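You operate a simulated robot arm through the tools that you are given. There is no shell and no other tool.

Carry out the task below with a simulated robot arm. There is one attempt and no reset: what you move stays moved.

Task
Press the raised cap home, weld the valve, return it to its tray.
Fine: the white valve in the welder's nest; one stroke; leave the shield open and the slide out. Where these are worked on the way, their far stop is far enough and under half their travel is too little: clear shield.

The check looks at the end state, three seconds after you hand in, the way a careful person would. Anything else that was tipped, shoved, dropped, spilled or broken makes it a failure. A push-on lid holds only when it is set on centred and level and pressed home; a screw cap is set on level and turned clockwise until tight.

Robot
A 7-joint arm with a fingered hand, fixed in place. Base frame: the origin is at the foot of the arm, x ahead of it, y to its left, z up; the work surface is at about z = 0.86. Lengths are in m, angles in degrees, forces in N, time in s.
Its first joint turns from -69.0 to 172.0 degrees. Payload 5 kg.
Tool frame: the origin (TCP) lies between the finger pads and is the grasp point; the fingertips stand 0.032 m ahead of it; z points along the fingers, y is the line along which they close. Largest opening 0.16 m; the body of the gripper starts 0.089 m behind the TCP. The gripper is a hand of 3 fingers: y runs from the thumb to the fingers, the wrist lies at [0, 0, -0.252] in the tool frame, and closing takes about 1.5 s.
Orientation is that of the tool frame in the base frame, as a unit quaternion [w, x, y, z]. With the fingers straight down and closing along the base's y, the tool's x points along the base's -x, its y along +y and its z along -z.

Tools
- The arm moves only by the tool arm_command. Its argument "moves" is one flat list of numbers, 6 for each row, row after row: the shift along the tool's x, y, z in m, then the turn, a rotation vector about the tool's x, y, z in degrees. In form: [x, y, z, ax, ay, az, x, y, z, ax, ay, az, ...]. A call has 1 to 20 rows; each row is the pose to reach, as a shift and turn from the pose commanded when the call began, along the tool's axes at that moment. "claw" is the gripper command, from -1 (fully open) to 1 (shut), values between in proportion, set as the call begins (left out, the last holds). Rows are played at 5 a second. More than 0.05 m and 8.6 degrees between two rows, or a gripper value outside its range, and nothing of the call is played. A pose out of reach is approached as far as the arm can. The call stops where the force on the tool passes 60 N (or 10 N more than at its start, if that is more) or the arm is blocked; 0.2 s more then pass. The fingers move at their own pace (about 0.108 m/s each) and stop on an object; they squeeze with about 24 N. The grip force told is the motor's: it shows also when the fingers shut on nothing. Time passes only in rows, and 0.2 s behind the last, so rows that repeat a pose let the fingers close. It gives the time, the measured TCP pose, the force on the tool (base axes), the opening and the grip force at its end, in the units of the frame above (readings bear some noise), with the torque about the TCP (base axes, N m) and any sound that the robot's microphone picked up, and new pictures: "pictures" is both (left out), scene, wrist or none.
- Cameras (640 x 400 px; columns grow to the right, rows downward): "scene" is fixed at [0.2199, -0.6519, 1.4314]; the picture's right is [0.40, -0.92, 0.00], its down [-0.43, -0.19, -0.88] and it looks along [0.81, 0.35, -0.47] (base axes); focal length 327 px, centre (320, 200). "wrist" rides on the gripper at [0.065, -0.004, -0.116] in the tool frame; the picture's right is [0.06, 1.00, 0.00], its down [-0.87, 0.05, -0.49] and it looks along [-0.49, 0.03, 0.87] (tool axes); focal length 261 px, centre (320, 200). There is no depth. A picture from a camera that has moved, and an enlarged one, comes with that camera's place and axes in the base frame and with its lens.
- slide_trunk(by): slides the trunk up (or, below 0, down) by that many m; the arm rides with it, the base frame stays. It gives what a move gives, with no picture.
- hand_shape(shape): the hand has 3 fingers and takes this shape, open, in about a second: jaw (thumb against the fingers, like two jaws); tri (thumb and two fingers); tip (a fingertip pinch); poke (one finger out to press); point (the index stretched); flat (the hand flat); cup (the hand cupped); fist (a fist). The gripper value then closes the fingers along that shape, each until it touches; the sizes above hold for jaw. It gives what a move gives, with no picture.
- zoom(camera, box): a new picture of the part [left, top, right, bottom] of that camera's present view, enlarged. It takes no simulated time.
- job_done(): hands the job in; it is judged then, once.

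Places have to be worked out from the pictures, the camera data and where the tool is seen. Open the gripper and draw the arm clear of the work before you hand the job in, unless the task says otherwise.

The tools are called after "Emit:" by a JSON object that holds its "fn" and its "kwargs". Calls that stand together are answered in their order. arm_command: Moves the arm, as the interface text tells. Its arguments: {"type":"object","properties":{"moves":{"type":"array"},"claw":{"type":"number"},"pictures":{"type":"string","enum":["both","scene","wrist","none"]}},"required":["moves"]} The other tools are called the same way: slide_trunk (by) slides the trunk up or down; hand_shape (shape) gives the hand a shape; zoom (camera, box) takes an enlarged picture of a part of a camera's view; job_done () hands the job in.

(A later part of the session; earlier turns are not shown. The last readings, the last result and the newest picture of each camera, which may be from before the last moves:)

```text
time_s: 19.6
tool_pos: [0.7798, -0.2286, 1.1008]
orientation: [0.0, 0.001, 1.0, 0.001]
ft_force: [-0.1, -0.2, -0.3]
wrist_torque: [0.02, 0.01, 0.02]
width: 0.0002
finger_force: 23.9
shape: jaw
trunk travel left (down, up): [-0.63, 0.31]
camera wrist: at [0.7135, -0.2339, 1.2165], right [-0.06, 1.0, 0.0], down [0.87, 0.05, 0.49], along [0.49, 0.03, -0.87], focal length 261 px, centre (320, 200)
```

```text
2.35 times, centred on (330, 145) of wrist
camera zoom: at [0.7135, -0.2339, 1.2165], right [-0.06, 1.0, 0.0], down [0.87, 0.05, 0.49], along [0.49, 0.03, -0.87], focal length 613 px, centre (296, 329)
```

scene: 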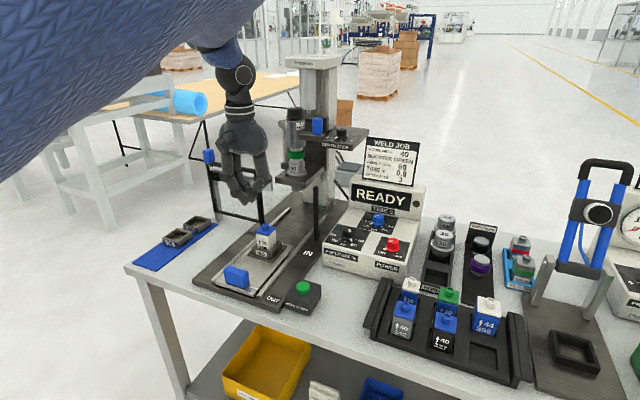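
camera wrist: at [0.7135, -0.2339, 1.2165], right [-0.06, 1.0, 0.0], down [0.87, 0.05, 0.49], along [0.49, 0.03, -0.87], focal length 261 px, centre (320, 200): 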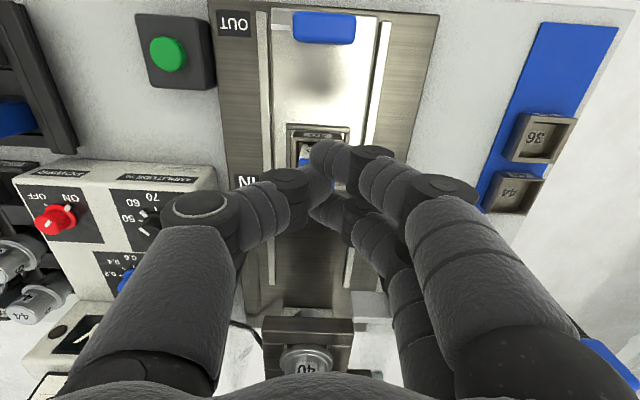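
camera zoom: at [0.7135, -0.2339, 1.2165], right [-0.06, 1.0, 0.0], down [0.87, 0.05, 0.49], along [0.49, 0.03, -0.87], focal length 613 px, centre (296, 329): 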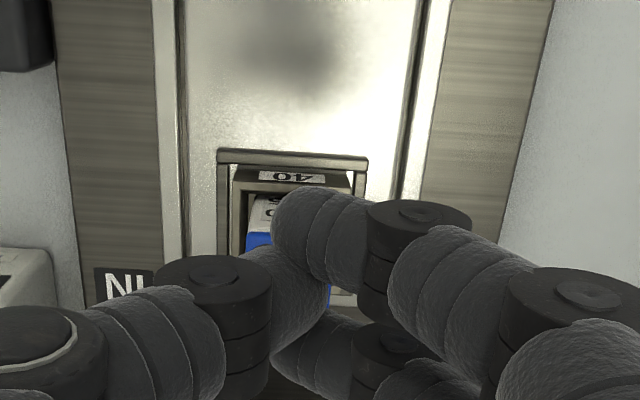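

The cap has moved down about 3 mm relative to the nest. I compare its fit with the seated caps in the tray.

Emit:
{"fn": "zoom", "kwargs": {"camera": "scene", "box": [385, 265, 475, 355]}}

Emit:
{"fn": "zoom", "kwargs": {"camera": "scene", "box": [250, 218, 285, 253]}}

Emit:
{"fn": "zoom", "kwargs": {"camera": "scene", "box": [430, 280, 510, 340]}}

```text
4.44 times, centred on (430, 310) of scene
camera zoom: at [0.2199, -0.6519, 1.4314], right [0.4, -0.92, 0.0], down [-0.43, -0.19, -0.88], along [0.81, 0.35, -0.47], focal length 1455 px, centre (-169, -289)
```

zoom: 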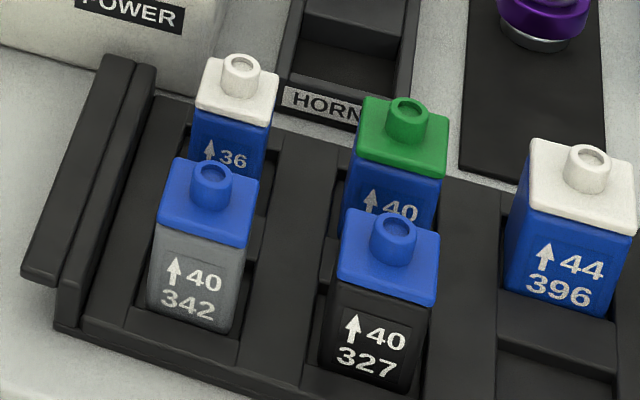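

```text
11.43 times, centred on (268, 236) of scene
camera zoom: at [0.2199, -0.6519, 1.4314], right [0.4, -0.92, 0.0], down [-0.43, -0.19, -0.88], along [0.81, 0.35, -0.47], focal length 3741 px, centre (920, -206)
```

zoom: 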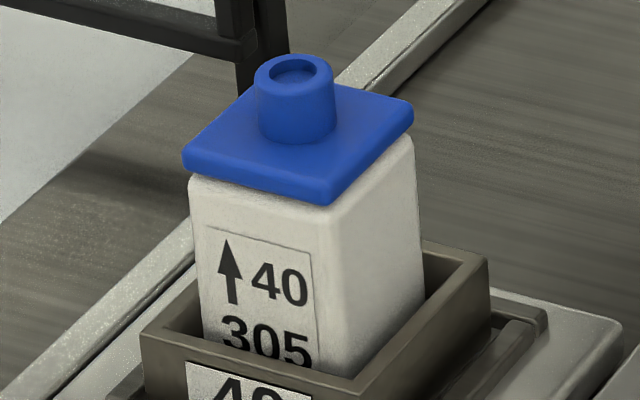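

```text
6.67 times, centred on (470, 310) of scene
camera zoom: at [0.2199, -0.6519, 1.4314], right [0.4, -0.92, 0.0], down [-0.43, -0.19, -0.88], along [0.81, 0.35, -0.47], focal length 2182 px, centre (-680, -533)
```

zoom: 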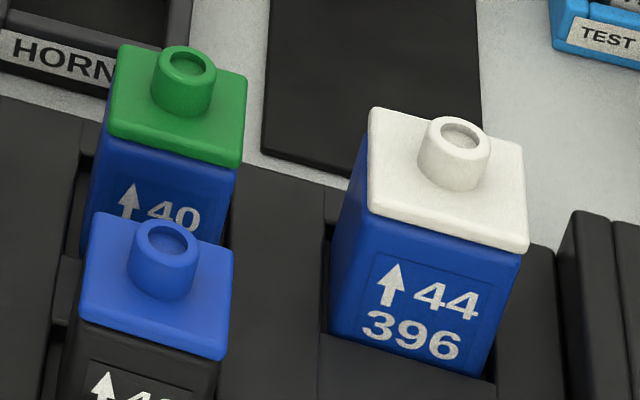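

The cap now sits close to the body but I want to be certain it is home. I open the fingers, tilt the hand forward and look at the cap from the front at close range.

Emit:
{"fn": "arm_command", "kwargs": {"moves": [0.012, -0.001, 0.016, 0, -8, 0, 0.024, -0.002, 0.032, 0, -16, 0, 0.036, -0.003, 0.048, 0, -24, 0, 0.048, -0.004, 0.064, 0, -32, 0, 0.06, -0.006, 0.08, 0, -40, 0, 0.06, -0.006, 0.08, 0, -40, 0], "claw": -1, "pictures": "wrist"}}

Emit:
{"fn": "zoom", "kwargs": {"camera": "wrist", "box": [250, 20, 410, 220]}}

```text
time_s: 21.0
tool_pos: [0.719, -0.2351, 1.0225]
orientation: [0.344, 0.001, 0.939, 0.0]
ft_force: [-0.4, -0.1, 0.2]
wrist_torque: [0.01, -0.01, -0.03]
width: 0.1601
finger_force: 0.1
shape: jaw
trunk travel left (down, up): [-0.63, 0.31]
camera wrist: at [0.5938, -0.2398, 1.0689], right [-0.05, 1.0, -0.04], down [0.35, 0.05, 0.94], along [0.94, 0.03, -0.35], focal length 261 px, centre (320, 200)
```

wrist: 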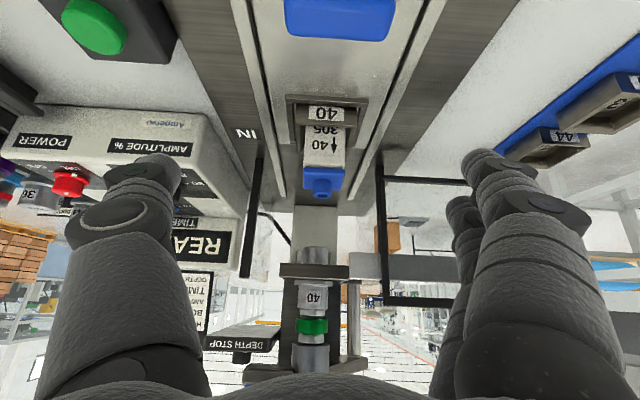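

```text
2.00 times, centred on (330, 120) of wrist
camera zoom: at [0.5938, -0.2398, 1.0689], right [-0.05, 1.0, -0.04], down [0.35, 0.05, 0.94], along [0.94, 0.03, -0.35], focal length 521 px, centre (300, 360)
```

zoom: 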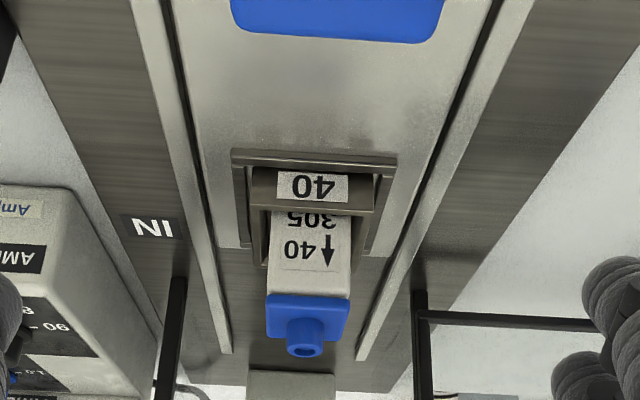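

Emit:
{"fn": "zoom", "kwargs": {"camera": "wrist", "box": [295, 140, 355, 210]}}

Emit:
{"fn": "zoom", "kwargs": {"camera": "wrist", "box": [360, 160, 480, 320]}}

```text
5.71 times, centred on (325, 175) of wrist
camera zoom: at [0.5938, -0.2398, 1.0689], right [-0.05, 1.0, -0.04], down [0.35, 0.05, 0.94], along [0.94, 0.03, -0.35], focal length 1489 px, centre (291, 343)
```

zoom: 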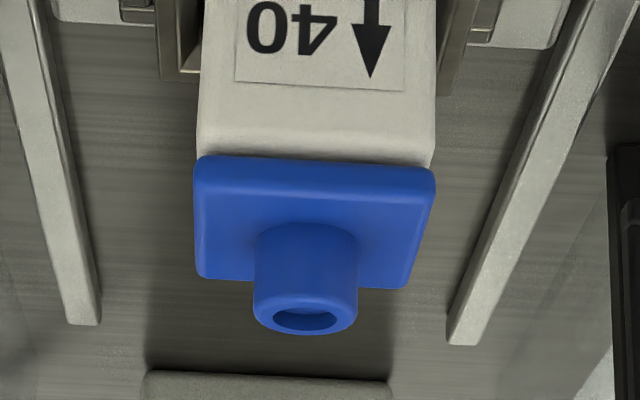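

```text
2.50 times, centred on (420, 240) of wrist
camera zoom: at [0.5938, -0.2398, 1.0689], right [-0.05, 1.0, -0.04], down [0.35, 0.05, 0.94], along [0.94, 0.03, -0.35], focal length 652 px, centre (70, 100)
```

zoom: 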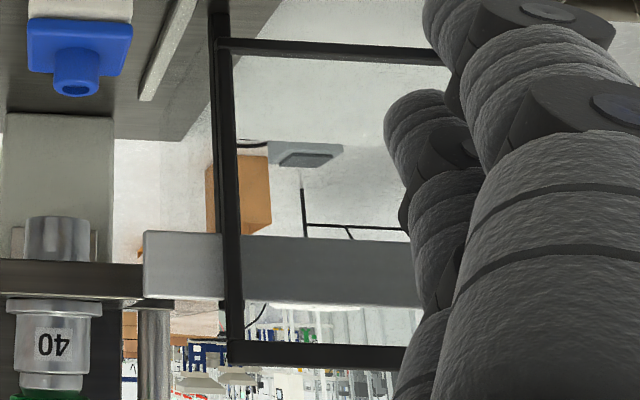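

From the front the cap sits flush and level on the body. I compare the joint with the tray valves at higher zoom.

Emit:
{"fn": "zoom", "kwargs": {"camera": "scene", "box": [388, 292, 428, 332]}}

Emit:
{"fn": "zoom", "kwargs": {"camera": "scene", "box": [425, 303, 465, 343]}}

Emit:
{"fn": "zoom", "kwargs": {"camera": "scene", "box": [245, 215, 285, 255]}}

```text
10.00 times, centred on (408, 312) of scene
camera zoom: at [0.2199, -0.6519, 1.4314], right [0.4, -0.92, 0.0], down [-0.43, -0.19, -0.88], along [0.81, 0.35, -0.47], focal length 3273 px, centre (-560, -920)
```

zoom: 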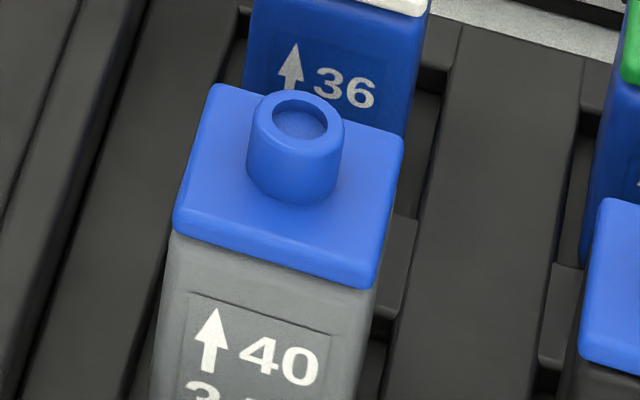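

```text
10.00 times, centred on (445, 323) of scene
camera zoom: at [0.2199, -0.6519, 1.4314], right [0.4, -0.92, 0.0], down [-0.43, -0.19, -0.88], along [0.81, 0.35, -0.47], focal length 3273 px, centre (-930, -1030)
```

zoom: 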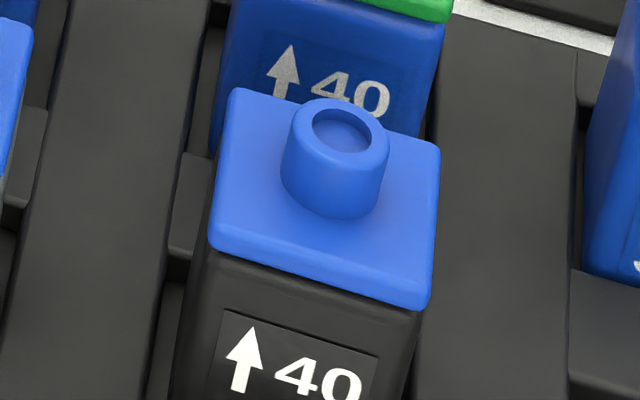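

```text
10.00 times, centred on (265, 235) of scene
camera zoom: at [0.2199, -0.6519, 1.4314], right [0.4, -0.92, 0.0], down [-0.43, -0.19, -0.88], along [0.81, 0.35, -0.47], focal length 3273 px, centre (870, -150)
```

zoom: 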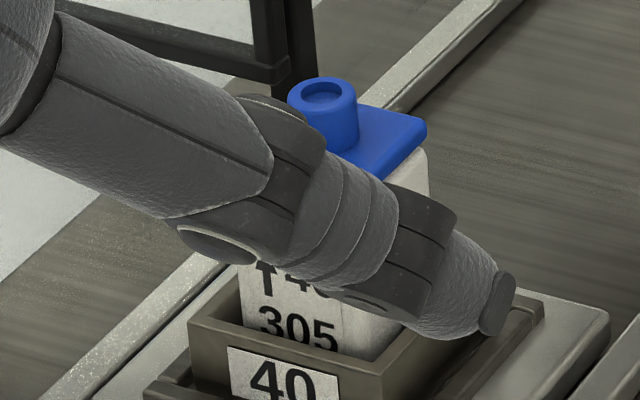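

Gap from label panel to cap measures ~14.6 mm on this valve versus ~14.8 mm on the seated tray valves, and it is level, so the cap is home. Next I close the fingers and move in front of the slide handle, with a 20° forward tilt.

Emit:
{"fn": "arm_command", "kwargs": {"moves": [0.016, 0.001, -0.026, 0, 5, 0, 0.033, 0.002, -0.052, 0, 10, 0, 0.05, 0.003, -0.078, 0, 15, 0, 0.067, 0.003, -0.105, 0, 20, 0, 0.067, 0.003, -0.105, 0, 20, 0, 0.067, 0.003, -0.105, 0, 20, 0, 0.067, 0.003, -0.105, 0, 20, 0], "claw": 1, "pictures": "none"}}

```text
time_s: 22.6
tool_pos: [0.5982, -0.2318, 1.062]
orientation: [0.175, 0.0, 0.985, 0.002]
ft_force: [0.0, -0.4, -0.1]
wrist_torque: [-0.02, 0.01, 0.0]
width: 0.0001
finger_force: 24.4
shape: jaw
trunk travel left (down, up): [-0.63, 0.31]
```

Emit:
{"fn": "arm_command", "kwargs": {"moves": [0.0098, 0.001, 0.0436, 0, 0, 0, 0.0197, 0.002, 0.0872, 0, 0, 0, 0.0295, 0.002, 0.1308, 0, 0, 0, 0.0295, 0.002, 0.1308, 0, 0, 0]}}

Emit:
{"fn": "zoom", "kwargs": {"camera": "scene", "box": [190, 210, 320, 320]}}

```text
time_s: 23.6
tool_pos: [0.616, -0.23, 0.9294]
orientation: [0.176, 0.001, 0.984, -0.001]
ft_force: [-0.1, -0.1, -0.4]
wrist_torque: [-0.01, 0.0, -0.04]
width: 0.0
finger_force: 24.5
shape: jaw
trunk travel left (down, up): [-0.63, 0.31]
camera wrist: at [0.5147, -0.2343, 1.0148], right [-0.06, 1.0, -0.02], down [0.65, 0.05, 0.76], along [0.76, 0.03, -0.65], focal length 261 px, centre (320, 200)
```

scene: 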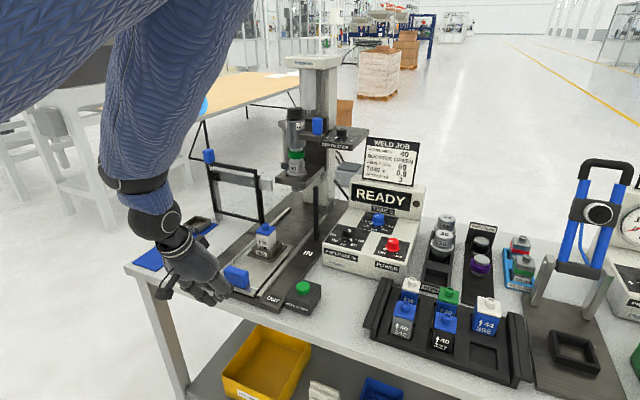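
wrist: 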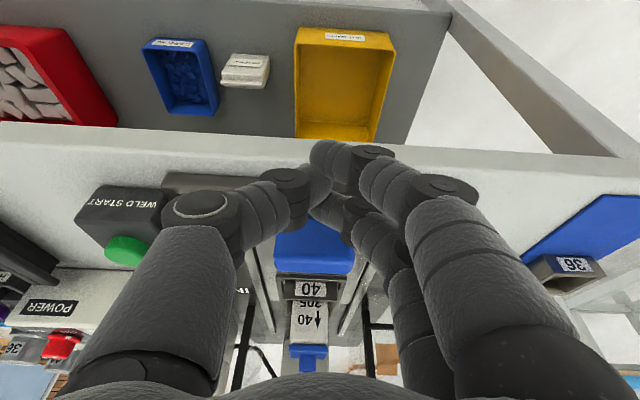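

```text
3.64 times, centred on (255, 265) of scene
camera zoom: at [0.2199, -0.6519, 1.4314], right [0.4, -0.92, 0.0], down [-0.43, -0.19, -0.88], along [0.81, 0.35, -0.47], focal length 1190 px, centre (556, -36)
```

zoom: 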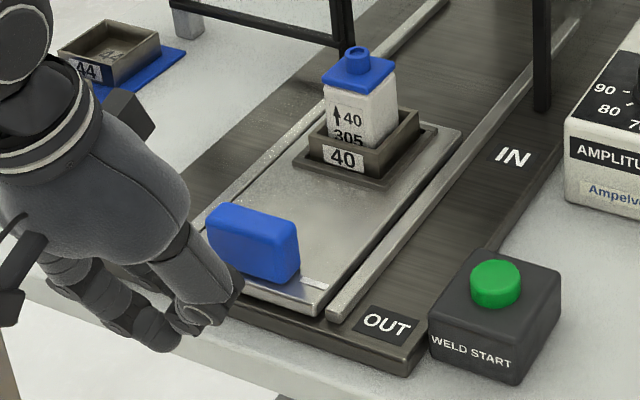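

The closed fingertips are in front of the blue slide handle at the right height. I push along +x, first 0.10 m, and watch.

Emit:
{"fn": "arm_command", "kwargs": {"moves": [-0.0188, 0, 0.00684, 0, 0, 0, -0.0329, 0, 0.012, 0, 0, 0, -0.047, 0, 0.0171, 0, 0, 0, -0.0611, 0, 0.0222, 0, 0, 0, -0.0752, 0, 0.0274, 0, 0, 0, -0.0893, 0, 0.0325, 0, 0, 0, -0.1034, 0, 0.0376, 0, 0, 0, -0.1034, 0, 0.0376, 0, 0, 0]}}

Emit:
{"fn": "zoom", "kwargs": {"camera": "scene", "box": [190, 190, 340, 320]}}

```text
time_s: 25.4
tool_pos: [0.7275, -0.2292, 0.9291]
orientation: [0.175, 0.0, 0.985, 0.001]
ft_force: [-1.1, -0.8, -0.9]
wrist_torque: [0.02, 0.01, 0.0]
width: 0.0
finger_force: 24.1
shape: jaw
trunk travel left (down, up): [-0.63, 0.31]
camera wrist: at [0.6261, -0.2343, 1.0145], right [-0.06, 1.0, -0.02], down [0.65, 0.05, 0.76], along [0.76, 0.03, -0.65], focal length 261 px, centre (320, 200)
```

scene: 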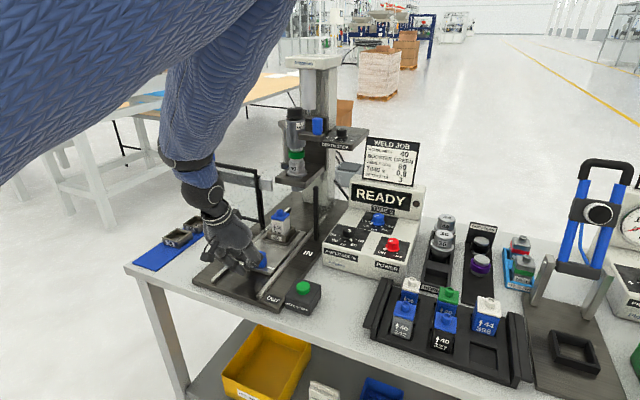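
wrist: 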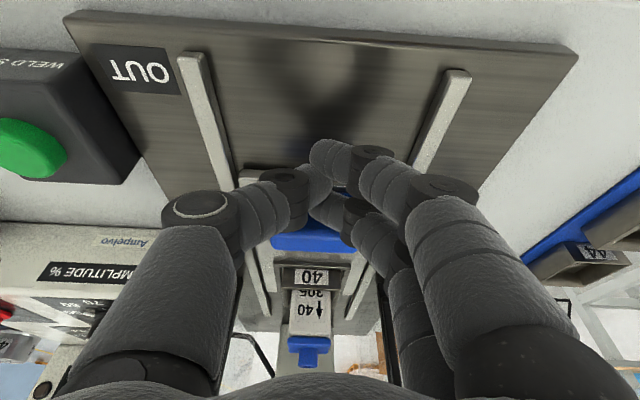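

```text
3.08 times, centred on (265, 255) of scene
camera zoom: at [0.2199, -0.6519, 1.4314], right [0.4, -0.92, 0.0], down [-0.43, -0.19, -0.88], along [0.81, 0.35, -0.47], focal length 1007 px, centre (489, 31)
```

zoom: 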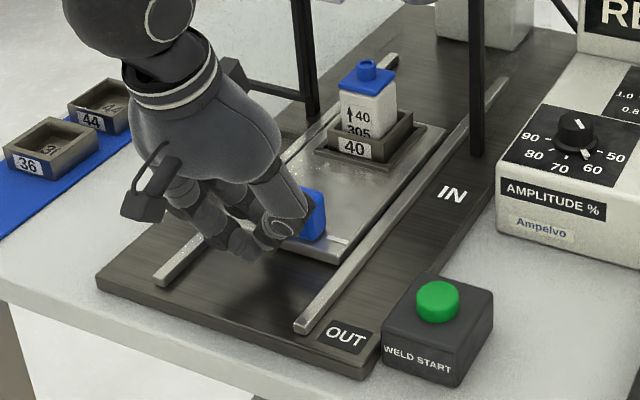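

The slide moves smoothly with the handle. I continue pushing to its far stop.

Emit:
{"fn": "arm_command", "kwargs": {"moves": [-0.0141, 0, 0.00513, 0, 0, 0, -0.0282, 0, 0.01026, 0, 0, 0, -0.0423, 0, 0.0154, 0, 0, 0, -0.0564, 0, 0.0205, 0, 0, 0, -0.0705, 0, 0.0257, 0, 0, 0, -0.0846, 0, 0.0308, 0, 0, 0, -0.094, 0, 0.0342, 0, 0, 0, -0.1034, 0, 0.0376, 0, 0, 0, -0.1128, 0, 0.041, 0, 0, 0, -0.1222, 0, 0.0445, 0, 0, 0]}}

Emit:
{"fn": "zoom", "kwargs": {"camera": "scene", "box": [190, 170, 340, 300]}}

```text
time_s: 27.6
tool_pos: [0.8405, -0.2293, 0.9213]
orientation: [0.164, -0.003, 0.986, 0.0]
ft_force: [-35.1, 1.3, 7.3]
wrist_torque: [-0.07, 0.48, -0.06]
width: 0.0
finger_force: 23.6
shape: jaw
trunk travel left (down, up): [-0.63, 0.31]
stopped in row 10: the force on the tool passed its limit at 73 N (the readings are from after the stop); the commanded pose is now the measured one
camera wrist: at [0.7409, -0.2337, 1.0102], right [-0.07, 1.0, -0.02], down [0.66, 0.06, 0.75], along [0.75, 0.04, -0.67], focal length 261 px, centre (320, 200)
```

scene: 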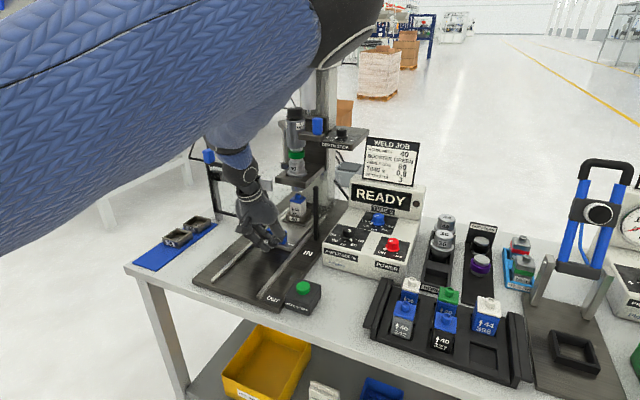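
wrist: 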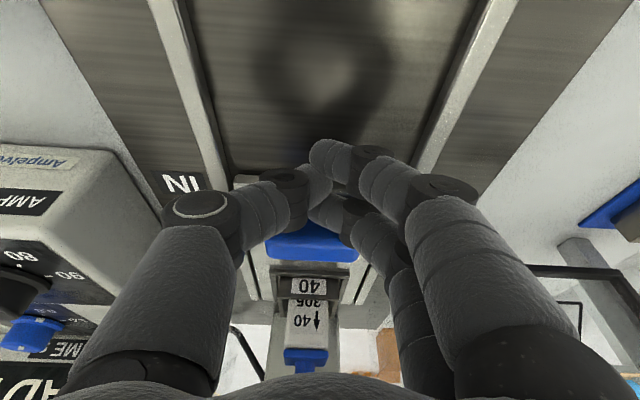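

```text
3.08 times, centred on (265, 235) of scene
camera zoom: at [0.2199, -0.6519, 1.4314], right [0.4, -0.92, 0.0], down [-0.43, -0.19, -0.88], along [0.81, 0.35, -0.47], focal length 1007 px, centre (489, 92)
```

zoom: 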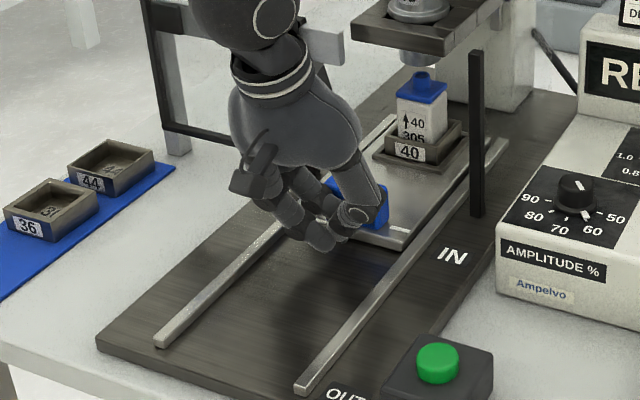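

The slide hit its far stop with the valve directly under the horn. I back off, lift, and swing over towards the shield knob, keeping the fingers closed for now.

Emit:
{"fn": "arm_command", "kwargs": {"moves": [0.0251, 0, -0.0192, 0, 0, 0, 0.047, 0, -0.0478, 0, 0, 0, 0.0341, 0, -0.0857, 0, 0, 0, 0.0195, 0.01, -0.1282, 0, 0, 0, 0.0065, 0.03, -0.1661, 0, 0, 0, -0.0048, 0.06, -0.1992, 0, 0, 0, -0.0129, 0.1, -0.2228, 0, -1, 0, -0.0288, 0.14, -0.2385, 0, -2, 0, -0.0432, 0.18, -0.2495, 0, -3, 0, -0.0575, 0.215, -0.2604, 0, -4, 0, -0.0686, 0.233, -0.2619, 0, -6, 0, -0.0686, 0.233, -0.2619, 0, -6, 0]}}

Emit:
{"fn": "zoom", "kwargs": {"camera": "scene", "box": [190, 90, 350, 270]}}

```text
time_s: 30.1
tool_pos: [0.7897, -0.1062, 1.1701]
orientation: [0.219, -0.003, 0.976, 0.003]
ft_force: [-0.2, 0.7, -0.7]
wrist_torque: [-0.01, 0.02, 0.01]
width: 0.0
finger_force: 23.9
shape: jaw
out of reach, approached as far as the arm can: row 8, 9, 10, 11, 12
trunk travel left (down, up): [-0.63, 0.31]
camera wrist: at [0.6812, -0.1113, 1.2477], right [-0.06, 1.0, -0.02], down [0.58, 0.05, 0.82], along [0.82, 0.04, -0.58], focal length 261 px, centre (320, 200)
```

scene: 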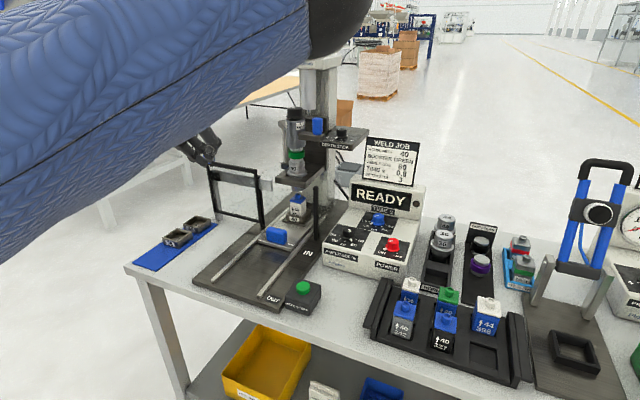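
wrist: 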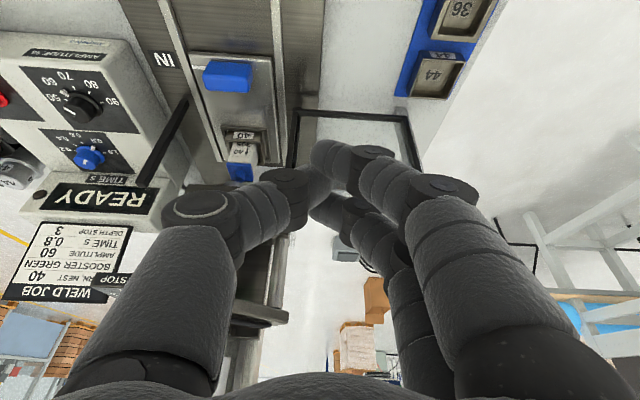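

```text
2.22 times, centred on (270, 180) of scene
camera zoom: at [0.2199, -0.6519, 1.4314], right [0.4, -0.92, 0.0], down [-0.43, -0.19, -0.88], along [0.81, 0.35, -0.47], focal length 727 px, centre (431, 244)
```

zoom: 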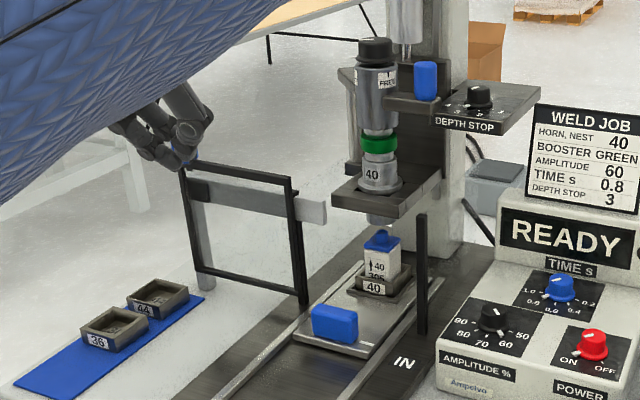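

The slide is fully in and the valve stands upright under the horn. The shield knob is out of reach from this trunk height, so I raise the trunk by 0.15.

Emit:
{"fn": "slide_trunk", "kwargs": {"by": 0.15}}

```text
time_s: 31.9
tool_pos: [0.7893, -0.1062, 1.3209]
orientation: [0.219, -0.003, 0.976, 0.003]
ft_force: [0.6, 0.0, -1.0]
wrist_torque: [-0.02, 0.03, 0.03]
width: 0.0
finger_force: 24.7
shape: jaw
trunk travel left (down, up): [-0.78, 0.16]
```

Emit:
{"fn": "arm_command", "kwargs": {"moves": [0.0171, 0.025, 0.0362, 0, 0, 0, 0.0251, 0.05, 0.0766, 0, 0, 0, 0.0289, 0.075, 0.108, 0, 0, 0, 0.015, 0.1, 0.1256, 0, 0, 0, 0.006, 0.11, 0.1299, 0, 0, 0, 0.006, 0.11, 0.1299, 0, 0, 0], "claw": -0.4}}

Emit:
{"fn": "zoom", "kwargs": {"camera": "scene", "box": [150, 90, 350, 270]}}

```text
time_s: 33.3
tool_pos: [0.7707, -0.0978, 1.2607]
orientation: [0.219, -0.003, 0.976, 0.003]
ft_force: [0.1, -0.6, -1.4]
wrist_torque: [0.02, 0.01, 0.01]
width: 0.1115
finger_force: 0.0
shape: jaw
out of reach, approached as far as the arm can: row 1, 2, 3, 4, 5, 6
trunk travel left (down, up): [-0.78, 0.16]
camera wrist: at [0.6627, -0.1042, 1.3379], right [-0.06, 1.0, -0.02], down [0.58, 0.05, 0.82], along [0.82, 0.04, -0.58], focal length 261 px, centre (320, 200)
```

scene: 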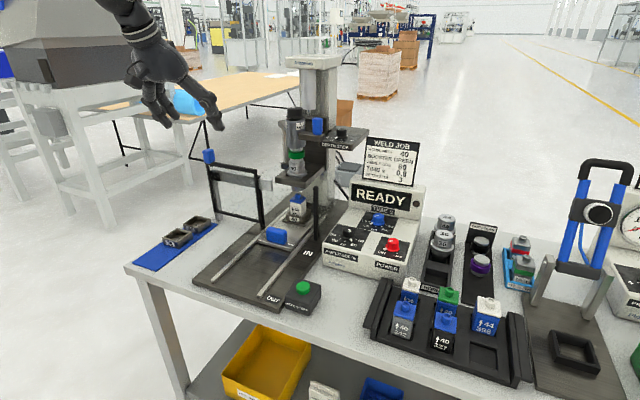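
wrist: 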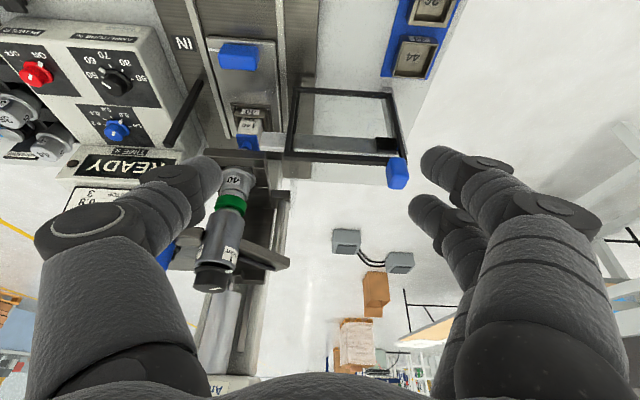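

```text
2.22 times, centred on (250, 180) of scene
camera zoom: at [0.2199, -0.6519, 1.4314], right [0.4, -0.92, 0.0], down [-0.43, -0.19, -0.88], along [0.81, 0.35, -0.47], focal length 727 px, centre (476, 244)
```

zoom: 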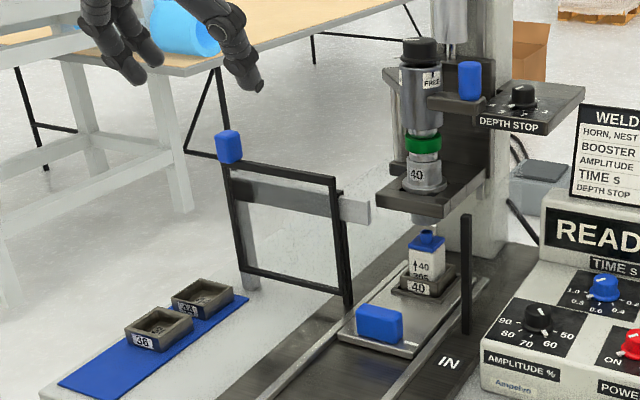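

The limit here is not distance but how far left the hand can go in this wrist orientation. I test whether yawing the hand counter-clockwise (towards the forearm direction) frees it.

Emit:
{"fn": "arm_command", "kwargs": {"moves": [0, 0, 0, -3.4, 0, -7.2, 0, 0, 0, -6.8, 0, -14.4, 0, 0.01, 0, -8.5, 0, -18.1, 0, 0.04, 0, -8.5, 0, -18.1, 0, 0.07, 0, -8.5, 0, -18.1, 0, 0.1, 0, -8.5, 0, -18.1, 0, 0.1, 0, -8.5, 0, -18.1], "pictures": "none"}}

```text
time_s: 34.9
tool_pos: [0.773, -0.0491, 1.2598]
orientation: [0.215, -0.171, 0.961, 0.041]
ft_force: [0.4, -0.3, 0.3]
wrist_torque: [0.01, 0.02, 0.02]
width: 0.1116
finger_force: 0.1
shape: jaw
out of reach, approached as far as the arm can: row 5, 6, 7
trunk travel left (down, up): [-0.78, 0.16]
```

Yawing helped only slightly, so the limit depends on the wrist position and tilt. I test with the hand straight down again at this spot, then try moving left.

Emit:
{"fn": "arm_command", "kwargs": {"moves": [0, 0, 0, 1.2, 6.2, 5.0, 0, 0, 0, 2.4, 12.5, 9.9, 0, 0, 0, 3.6, 18.7, 14.9, 0, 0, 0, 4.76, 24.96, 19.85, 0, 0, 0, 4.76, 24.96, 19.85], "pictures": "none"}}

```text
time_s: 36.1
tool_pos: [0.7243, -0.1376, 1.2559]
orientation: [0.002, 0.0, 1.0, 0.004]
ft_force: [0.2, 0.1, -0.5]
wrist_torque: [0.01, 0.03, 0.01]
width: 0.1121
finger_force: 0.0
shape: jaw
out of reach, approached as far as the arm can: row 1, 2, 3, 4, 5
trunk travel left (down, up): [-0.78, 0.16]
```

The elbow seems to have drifted to the right and blocks leftward reach. I retract the hand inward and to the left (smaller radius) so the first joint turns left, then look.

Emit:
{"fn": "arm_command", "kwargs": {"moves": [0.04, 0.01, -0.005, 0, 0, 0, 0.08, 0.025, -0.01, 0, 0, 0, 0.12, 0.045, -0.015, 0, 0, 0, 0.155, 0.075, -0.02, 0, 0, 0, 0.185, 0.11, -0.03, 0, 0, 0, 0.205, 0.15, -0.03, 0, 0, 0, 0.205, 0.19, -0.03, 0, 0, 0, 0.205, 0.19, -0.03, 0, 0, 0]}}

```text
time_s: 37.9
tool_pos: [0.5303, -0.0803, 1.3051]
orientation: [0.001, -0.001, 1.0, -0.001]
ft_force: [-0.4, 0.4, -0.3]
wrist_torque: [-0.01, 0.07, 0.02]
width: 0.1121
finger_force: 0.0
shape: jaw
out of reach, approached as far as the arm can: row 4, 5, 6, 7, 8
trunk travel left (down, up): [-0.78, 0.16]
camera wrist: at [0.4645, -0.0849, 1.4204], right [-0.06, 1.0, 0.0], down [0.87, 0.06, 0.49], along [0.49, 0.03, -0.87], focal length 261 px, centre (320, 200)
```

scene: 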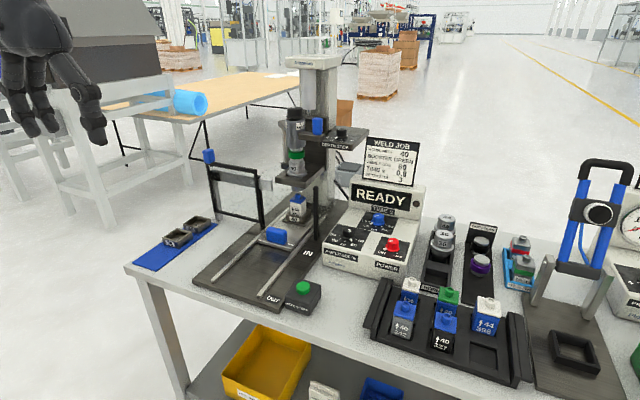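
wrist: 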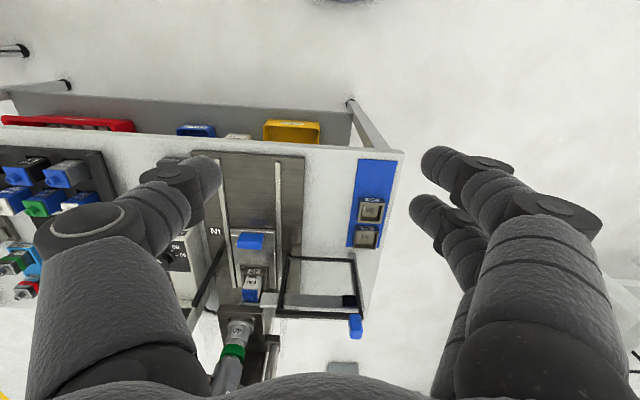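

The hand cannot swing further left in this posture. Before choosing how to work the shield, I return toward the starting region and probe the reach toward the tray side, at a safe height.

Emit:
{"fn": "arm_command", "kwargs": {"moves": [-0.005, -0.05, 0.005, 0, 0, 0, -0.01, -0.1, 0.01, 0, 0, 0, -0.02, -0.145, 0.01, 0, 0, 0, -0.03, -0.19, 0.01, 0, 0, 0, -0.04, -0.235, 0.01, 0, 0, 0, -0.05, -0.28, 0.01, 0, 0, 0, -0.06, -0.325, 0.01, 0, 0, 0, -0.08, -0.37, 0.01, 0, 0, 0, -0.1, -0.41, 0.01, 0, 0, 0, -0.12, -0.45, 0.01, 0, 0, 0, -0.14, -0.49, 0.01, 0, 0, 0, -0.155, -0.53, 0.01, 0, 0, 0, -0.17, -0.57, 0.01, 0, 0, 0, -0.18, -0.61, 0.01, 0, 0, 0, -0.19, -0.65, 0.01, 0, 0, 0, -0.19, -0.69, 0.01, 0, 0, 0, -0.19, -0.69, 0.01, 0, 0, 0]}}

```text
refused: row 1 steps farther than a row can; nothing moved
```

Emit:
{"fn": "arm_command", "kwargs": {"moves": [-0.005, -0.045, 0.005, 0, 0, 0, -0.01, -0.09, 0.01, 0, 0, 0, -0.02, -0.135, 0.01, 0, 0, 0, -0.03, -0.18, 0.01, 0, 0, 0, -0.04, -0.225, 0.01, 0, 0, 0, -0.05, -0.27, 0.01, 0, 0, 0, -0.06, -0.315, 0.01, 0, 0, 0, -0.08, -0.36, 0.01, 0, 0, 0, -0.1, -0.4, 0.01, 0, 0, 0, -0.12, -0.44, 0.01, 0, 0, 0, -0.14, -0.48, 0.01, 0, 0, 0, -0.155, -0.52, 0.01, 0, 0, 0, -0.17, -0.56, 0.01, 0, 0, 0, -0.18, -0.6, 0.01, 0, 0, 0, -0.19, -0.64, 0.01, 0, 0, 0, -0.19, -0.68, 0.01, 0, 0, 0, -0.19, -0.69, 0.01, 0, 0, 0, -0.19, -0.69, 0.01, 0, 0, 0]}}

```text
time_s: 41.7
tool_pos: [0.7214, -0.7789, 1.2983]
orientation: [0.001, -0.001, 1.0, 0.0]
ft_force: [0.2, -0.2, -1.0]
wrist_torque: [-0.04, 0.02, -0.03]
width: 0.1117
finger_force: 0.1
shape: jaw
trunk travel left (down, up): [-0.78, 0.16]
camera wrist: at [0.6563, -0.7827, 1.4143], right [-0.06, 1.0, 0.0], down [0.87, 0.06, 0.49], along [0.49, 0.03, -0.87], focal length 261 px, centre (320, 200)
```

scene: 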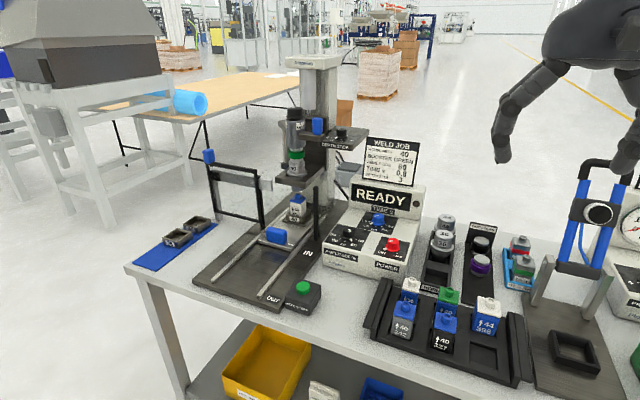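
wrist: 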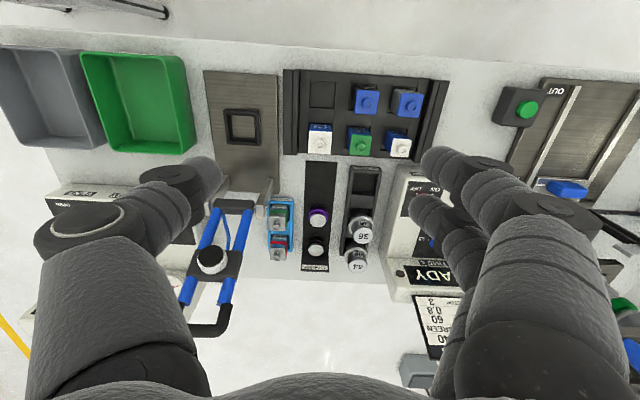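

The tray pocket is reachable with the hand straight down, so the arm's axis sits further right than I assumed, and the left side is the hard one. I now orient the hand pointing forward-left (yaw 45°, tilt 60°) so the fingers can extend to the shield knob.

Emit:
{"fn": "arm_command", "kwargs": {"moves": [-0.00286, 0.0429, 0.0048, -2.35, -5.675, -4.07, -0.00572, 0.0858, 0.0096, -4.7, -11.35, -8.14, -0.00858, 0.1287, 0.0144, -7.05, -17.03, -12.21, -0.01144, 0.1716, 0.0192, -9.4, -22.7, -16.28, -0.0143, 0.2145, 0.024, -11.75, -28.38, -20.35, -0.01716, 0.2574, 0.0288, -14.1, -34.05, -24.42, -0.02, 0.3003, 0.0336, -16.45, -39.73, -28.49, -0.0229, 0.3432, 0.0384, -18.8, -45.4, -32.56, -0.0257, 0.3861, 0.0432, -21.15, -51.08, -36.63, -0.0286, 0.4289, 0.048, -23.5, -56.75, -40.7, -0.0286, 0.4289, 0.048, -23.5, -56.75, -40.7]}}

```text
time_s: 44.1
tool_pos: [0.7504, -0.3517, 1.2486]
orientation: [0.464, -0.333, 0.799, 0.191]
ft_force: [-1.0, 0.3, 0.4]
wrist_torque: [0.0, -0.03, 0.0]
width: 0.112
finger_force: 0.1
shape: jaw
trunk travel left (down, up): [-0.78, 0.16]
camera wrist: at [0.6593, -0.4483, 1.2509], right [-0.73, 0.68, -0.06], down [-0.04, 0.04, 1.0], along [0.68, 0.73, -0.01], focal length 261 px, centre (320, 200)
```

scene: 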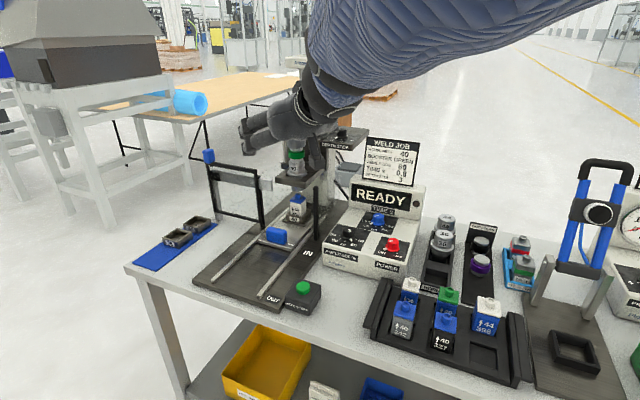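
wrist: 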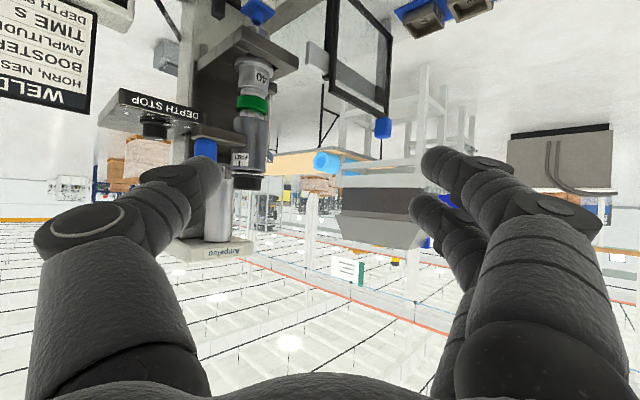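

This orientation is fully reached and the knob is in view; triangulation gives it at about (0.926, 0.008, 1.093). I zoom in to see the knob and frame shape.

Emit:
{"fn": "zoom", "kwargs": {"camera": "wrist", "box": [290, 0, 430, 150]}}

Emit:
{"fn": "zoom", "kwargs": {"camera": "scene", "box": [195, 140, 275, 230]}}

```text
2.67 times, centred on (360, 75) of wrist
camera zoom: at [0.6593, -0.4483, 1.2509], right [-0.73, 0.68, -0.06], down [-0.04, 0.04, 1.0], along [0.68, 0.73, -0.01], focal length 695 px, centre (213, 533)
```

zoom: 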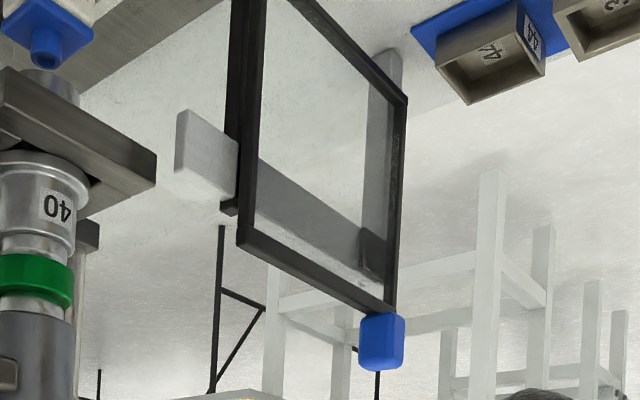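

```text
4.44 times, centred on (235, 185) of scene
camera zoom: at [0.2199, -0.6519, 1.4314], right [0.4, -0.92, 0.0], down [-0.43, -0.19, -0.88], along [0.81, 0.35, -0.47], focal length 1455 px, centre (698, 267)
```

zoom: 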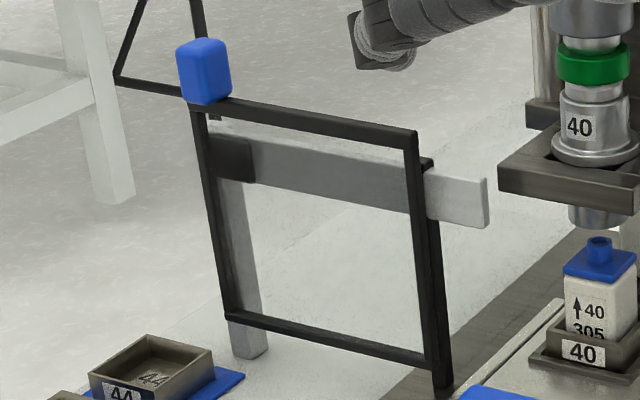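

The knob is an upright block on the frame's top-left corner. I advance in this orientation to about 8 cm short of it, fingers open.

Emit:
{"fn": "arm_command", "kwargs": {"moves": [-0.006, 0.0146, 0.0297, 0, 0, 0, -0.012, 0.0292, 0.0595, 0, 0, 0, -0.018, 0.0438, 0.0892, 0, 0, 0, -0.026, 0.0579, 0.1227, 0, 0, 0, -0.0339, 0.0721, 0.1561, 0, 0, 0, -0.0419, 0.0862, 0.1896, 0, 0, 0, -0.0508, 0.1004, 0.225, 0, 0, 0, -0.0596, 0.1146, 0.2605, 0, 0, 0, -0.0644, 0.1224, 0.2887, 0, 0, 0, -0.0692, 0.1302, 0.3169, 0, 0, 0, -0.0692, 0.1302, 0.3169, 0, 0, 0], "claw": -0.4}}

```text
time_s: 46.5
tool_pos: [0.8747, -0.0404, 1.1506]
orientation: [0.463, -0.332, 0.799, 0.192]
ft_force: [0.2, -0.8, 0.1]
wrist_torque: [0.07, 0.01, 0.02]
width: 0.112
finger_force: 0.1
shape: jaw
trunk travel left (down, up): [-0.78, 0.16]
camera wrist: at [0.7846, -0.1375, 1.1528], right [-0.73, 0.68, -0.06], down [-0.03, 0.04, 1.0], along [0.68, 0.73, -0.01], focal length 261 px, centre (320, 200)
```

scene: 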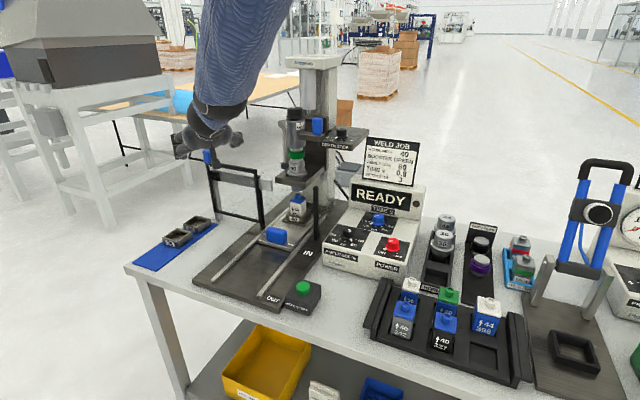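
wrist: 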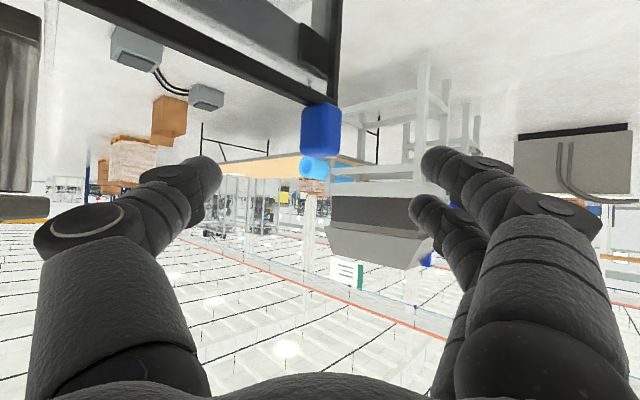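

Exactly on the approach line. I advance along the tool axis around the knob, staying above the frame's top bar.

Emit:
{"fn": "arm_command", "kwargs": {"moves": [0, 0, 0.02, 0, 0, 0, 0, 0, 0.04, 0, 0, 0, 0, 0, 0.06, 0, 0, 0, 0, 0, 0.075, 0, 0, 0, 0, 0, 0.083, 0, 0, 0, 0, 0, 0.083, 0, 0, 0]}}

Emit:
{"fn": "zoom", "kwargs": {"camera": "scene", "box": [165, 100, 265, 200]}}

```text
time_s: 47.9
tool_pos: [0.9088, -0.0135, 1.1288]
orientation: [0.462, -0.333, 0.799, 0.192]
ft_force: [0.0, -0.4, -0.5]
wrist_torque: [0.0, -0.01, -0.02]
width: 0.1121
finger_force: 0.0
shape: jaw
out of reach, approached as far as the arm can: row 3, 4, 5, 6
trunk travel left (down, up): [-0.78, 0.16]
camera wrist: at [0.8189, -0.1099, 1.1309], right [-0.73, 0.68, -0.06], down [-0.03, 0.05, 1.0], along [0.68, 0.73, -0.01], focal length 261 px, centre (320, 200)
```

scene: 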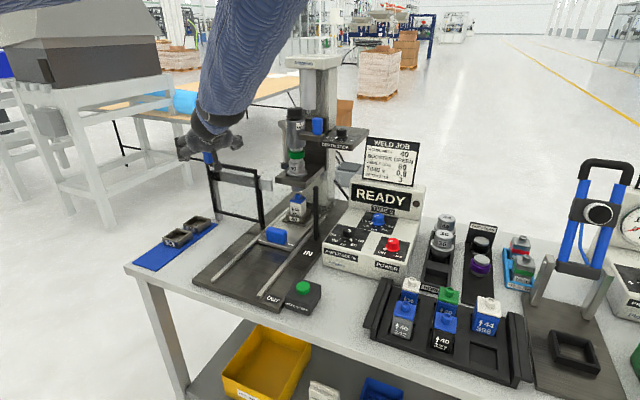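
wrist: 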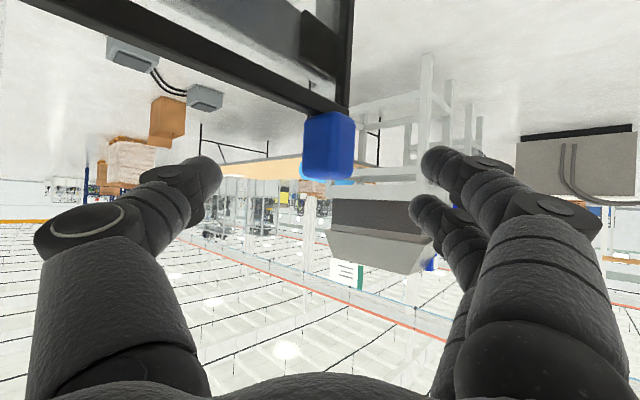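

```text
4.00 times, centred on (215, 150) of scene
camera zoom: at [0.2199, -0.6519, 1.4314], right [0.4, -0.92, 0.0], down [-0.43, -0.19, -0.88], along [0.81, 0.35, -0.47], focal length 1309 px, centre (740, 400)
```

zoom: 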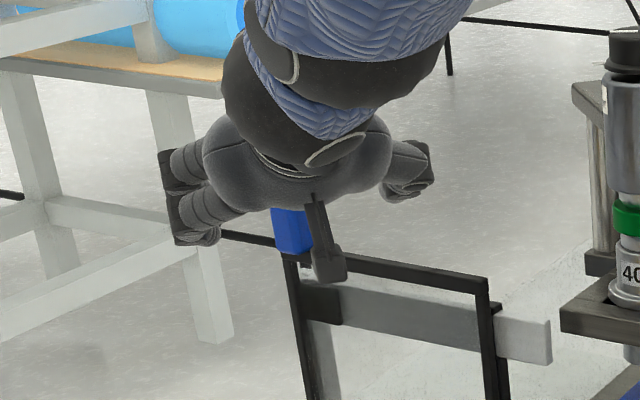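

I am 3 cm short of the knob. I back off, raise the hand, flatten it to about 78° tilt for more horizontal reach, and then lower the trunk a little to favour the forearm.

Emit:
{"fn": "arm_command", "kwargs": {"moves": [0, 0, -0.025, 0, 0, 0, 0, 0, -0.05, 0, 0, 0, -0.0325, 0, -0.0688, 0, -5, 0, -0.065, 0, -0.0875, 0, -10, 0, -0.0975, 0, -0.1063, 0, -15, 0, -0.13, 0, -0.125, 0, -18, 0, -0.13, 0, -0.125, 0, -18, 0], "pictures": "none"}}

Emit:
{"fn": "slide_trunk", "kwargs": {"by": -0.15}}

Emit:
{"fn": "zoom", "kwargs": {"camera": "wrist", "box": [0, 0, 640, 400]}}

Emit:
{"fn": "zoom", "kwargs": {"camera": "scene", "box": [0, 0, 640, 400]}}

```text
time_s: 49.5
tool_pos: [0.8772, -0.0428, 1.3045]
orientation: [0.582, -0.298, 0.717, 0.24]
ft_force: [0.6, 0.1, 0.7]
wrist_torque: [0.06, -0.03, -0.01]
width: 0.112
finger_force: 0.0
shape: jaw
trunk travel left (down, up): [-0.78, 0.16]
```

```text
time_s: 51.2
tool_pos: [0.8767, -0.0417, 1.1554]
orientation: [0.581, -0.298, 0.718, 0.24]
ft_force: [-0.5, 0.4, 0.5]
wrist_torque: [0.03, -0.01, 0.02]
width: 0.1118
finger_force: 0.0
shape: jaw
trunk travel left (down, up): [-0.63, 0.31]
```

```text
1.00 times, centred on (320, 200) of wrist (not enlarged: the box is as wide or as high as the picture)
camera zoom: at [0.7897, -0.1346, 1.1159], right [-0.72, 0.7, -0.06], down [-0.25, -0.17, 0.95], along [0.65, 0.7, 0.3], focal length 261 px, centre (320, 200)
```

zoom: 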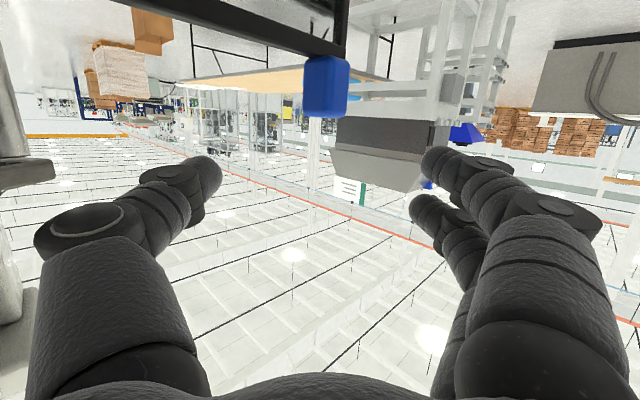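

```text
1.00 times, centred on (320, 200) of scene (not enlarged: the box is as wide or as high as the picture)
camera zoom: at [0.2199, -0.6519, 1.4314], right [0.4, -0.92, 0.0], down [-0.43, -0.19, -0.88], along [0.81, 0.35, -0.47], focal length 327 px, centre (320, 200)
```

zoom: 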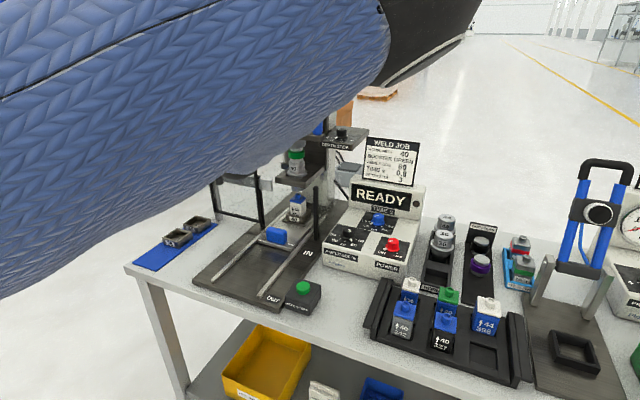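

The knob is straight ahead of the open jaw. I lower to knob height and advance to surround it.

Emit:
{"fn": "arm_command", "kwargs": {"moves": [0.0391, 0, 0.0083, 0, 0, 0, 0.0414, 0.0007, 0.0457, 0, 0, 0, 0.0397, 0.0014, 0.0677, 0, 0, 0, 0.037, 0.0021, 0.0809, 0, 0, 0, 0.037, 0.0021, 0.0809, 0, 0, 0], "pictures": "wrist"}}

```text
time_s: 52.5
tool_pos: [0.9249, 0.0109, 1.1031]
orientation: [0.582, -0.299, 0.717, 0.241]
ft_force: [0.0, 0.5, 0.1]
wrist_torque: [-0.06, -0.01, 0.01]
width: 0.1119
finger_force: 0.0
shape: jaw
trunk travel left (down, up): [-0.63, 0.31]
camera wrist: at [0.8384, -0.0815, 1.0627], right [-0.72, 0.7, -0.06], down [-0.25, -0.17, 0.95], along [0.65, 0.7, 0.3], focal length 261 px, centre (320, 200)
```

wrist: 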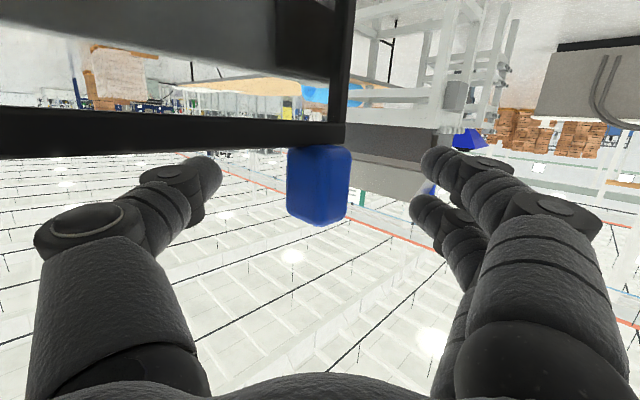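

The jaw surrounds the knob. I close on it.

Emit:
{"fn": "arm_command", "kwargs": {"moves": [0, 0, 0, 0, 0, 0, 0, 0, 0, 0, 0, 0, 0, 0, 0, 0, 0, 0, 0, 0, 0, 0, 0, 0, 0, 0, 0, 0, 0, 0, 0, 0, 0, 0, 0, 0, 0, 0, 0, 0, 0, 0], "claw": 1, "pictures": "wrist"}}

```text
time_s: 54.0
tool_pos: [0.9257, 0.0114, 1.1017]
orientation: [0.582, -0.298, 0.718, 0.239]
ft_force: [7.3, 0.3, 1.9]
wrist_torque: [0.01, -0.01, 0.15]
width: 0.0151
finger_force: 23.9
shape: jaw
trunk travel left (down, up): [-0.63, 0.31]
camera wrist: at [0.839, -0.0812, 1.0625], right [-0.72, 0.7, -0.06], down [-0.25, -0.17, 0.95], along [0.65, 0.7, 0.3], focal length 261 px, centre (320, 200)
```

wrist: 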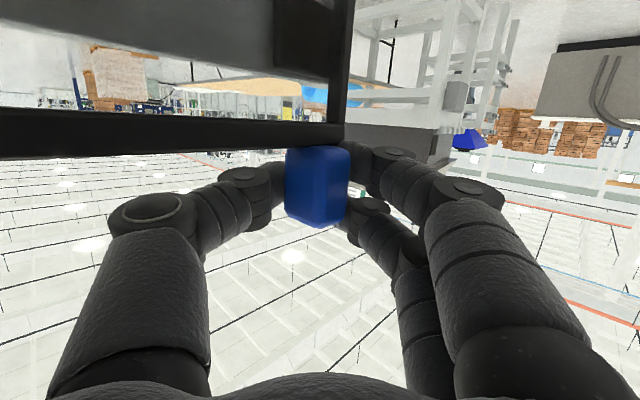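

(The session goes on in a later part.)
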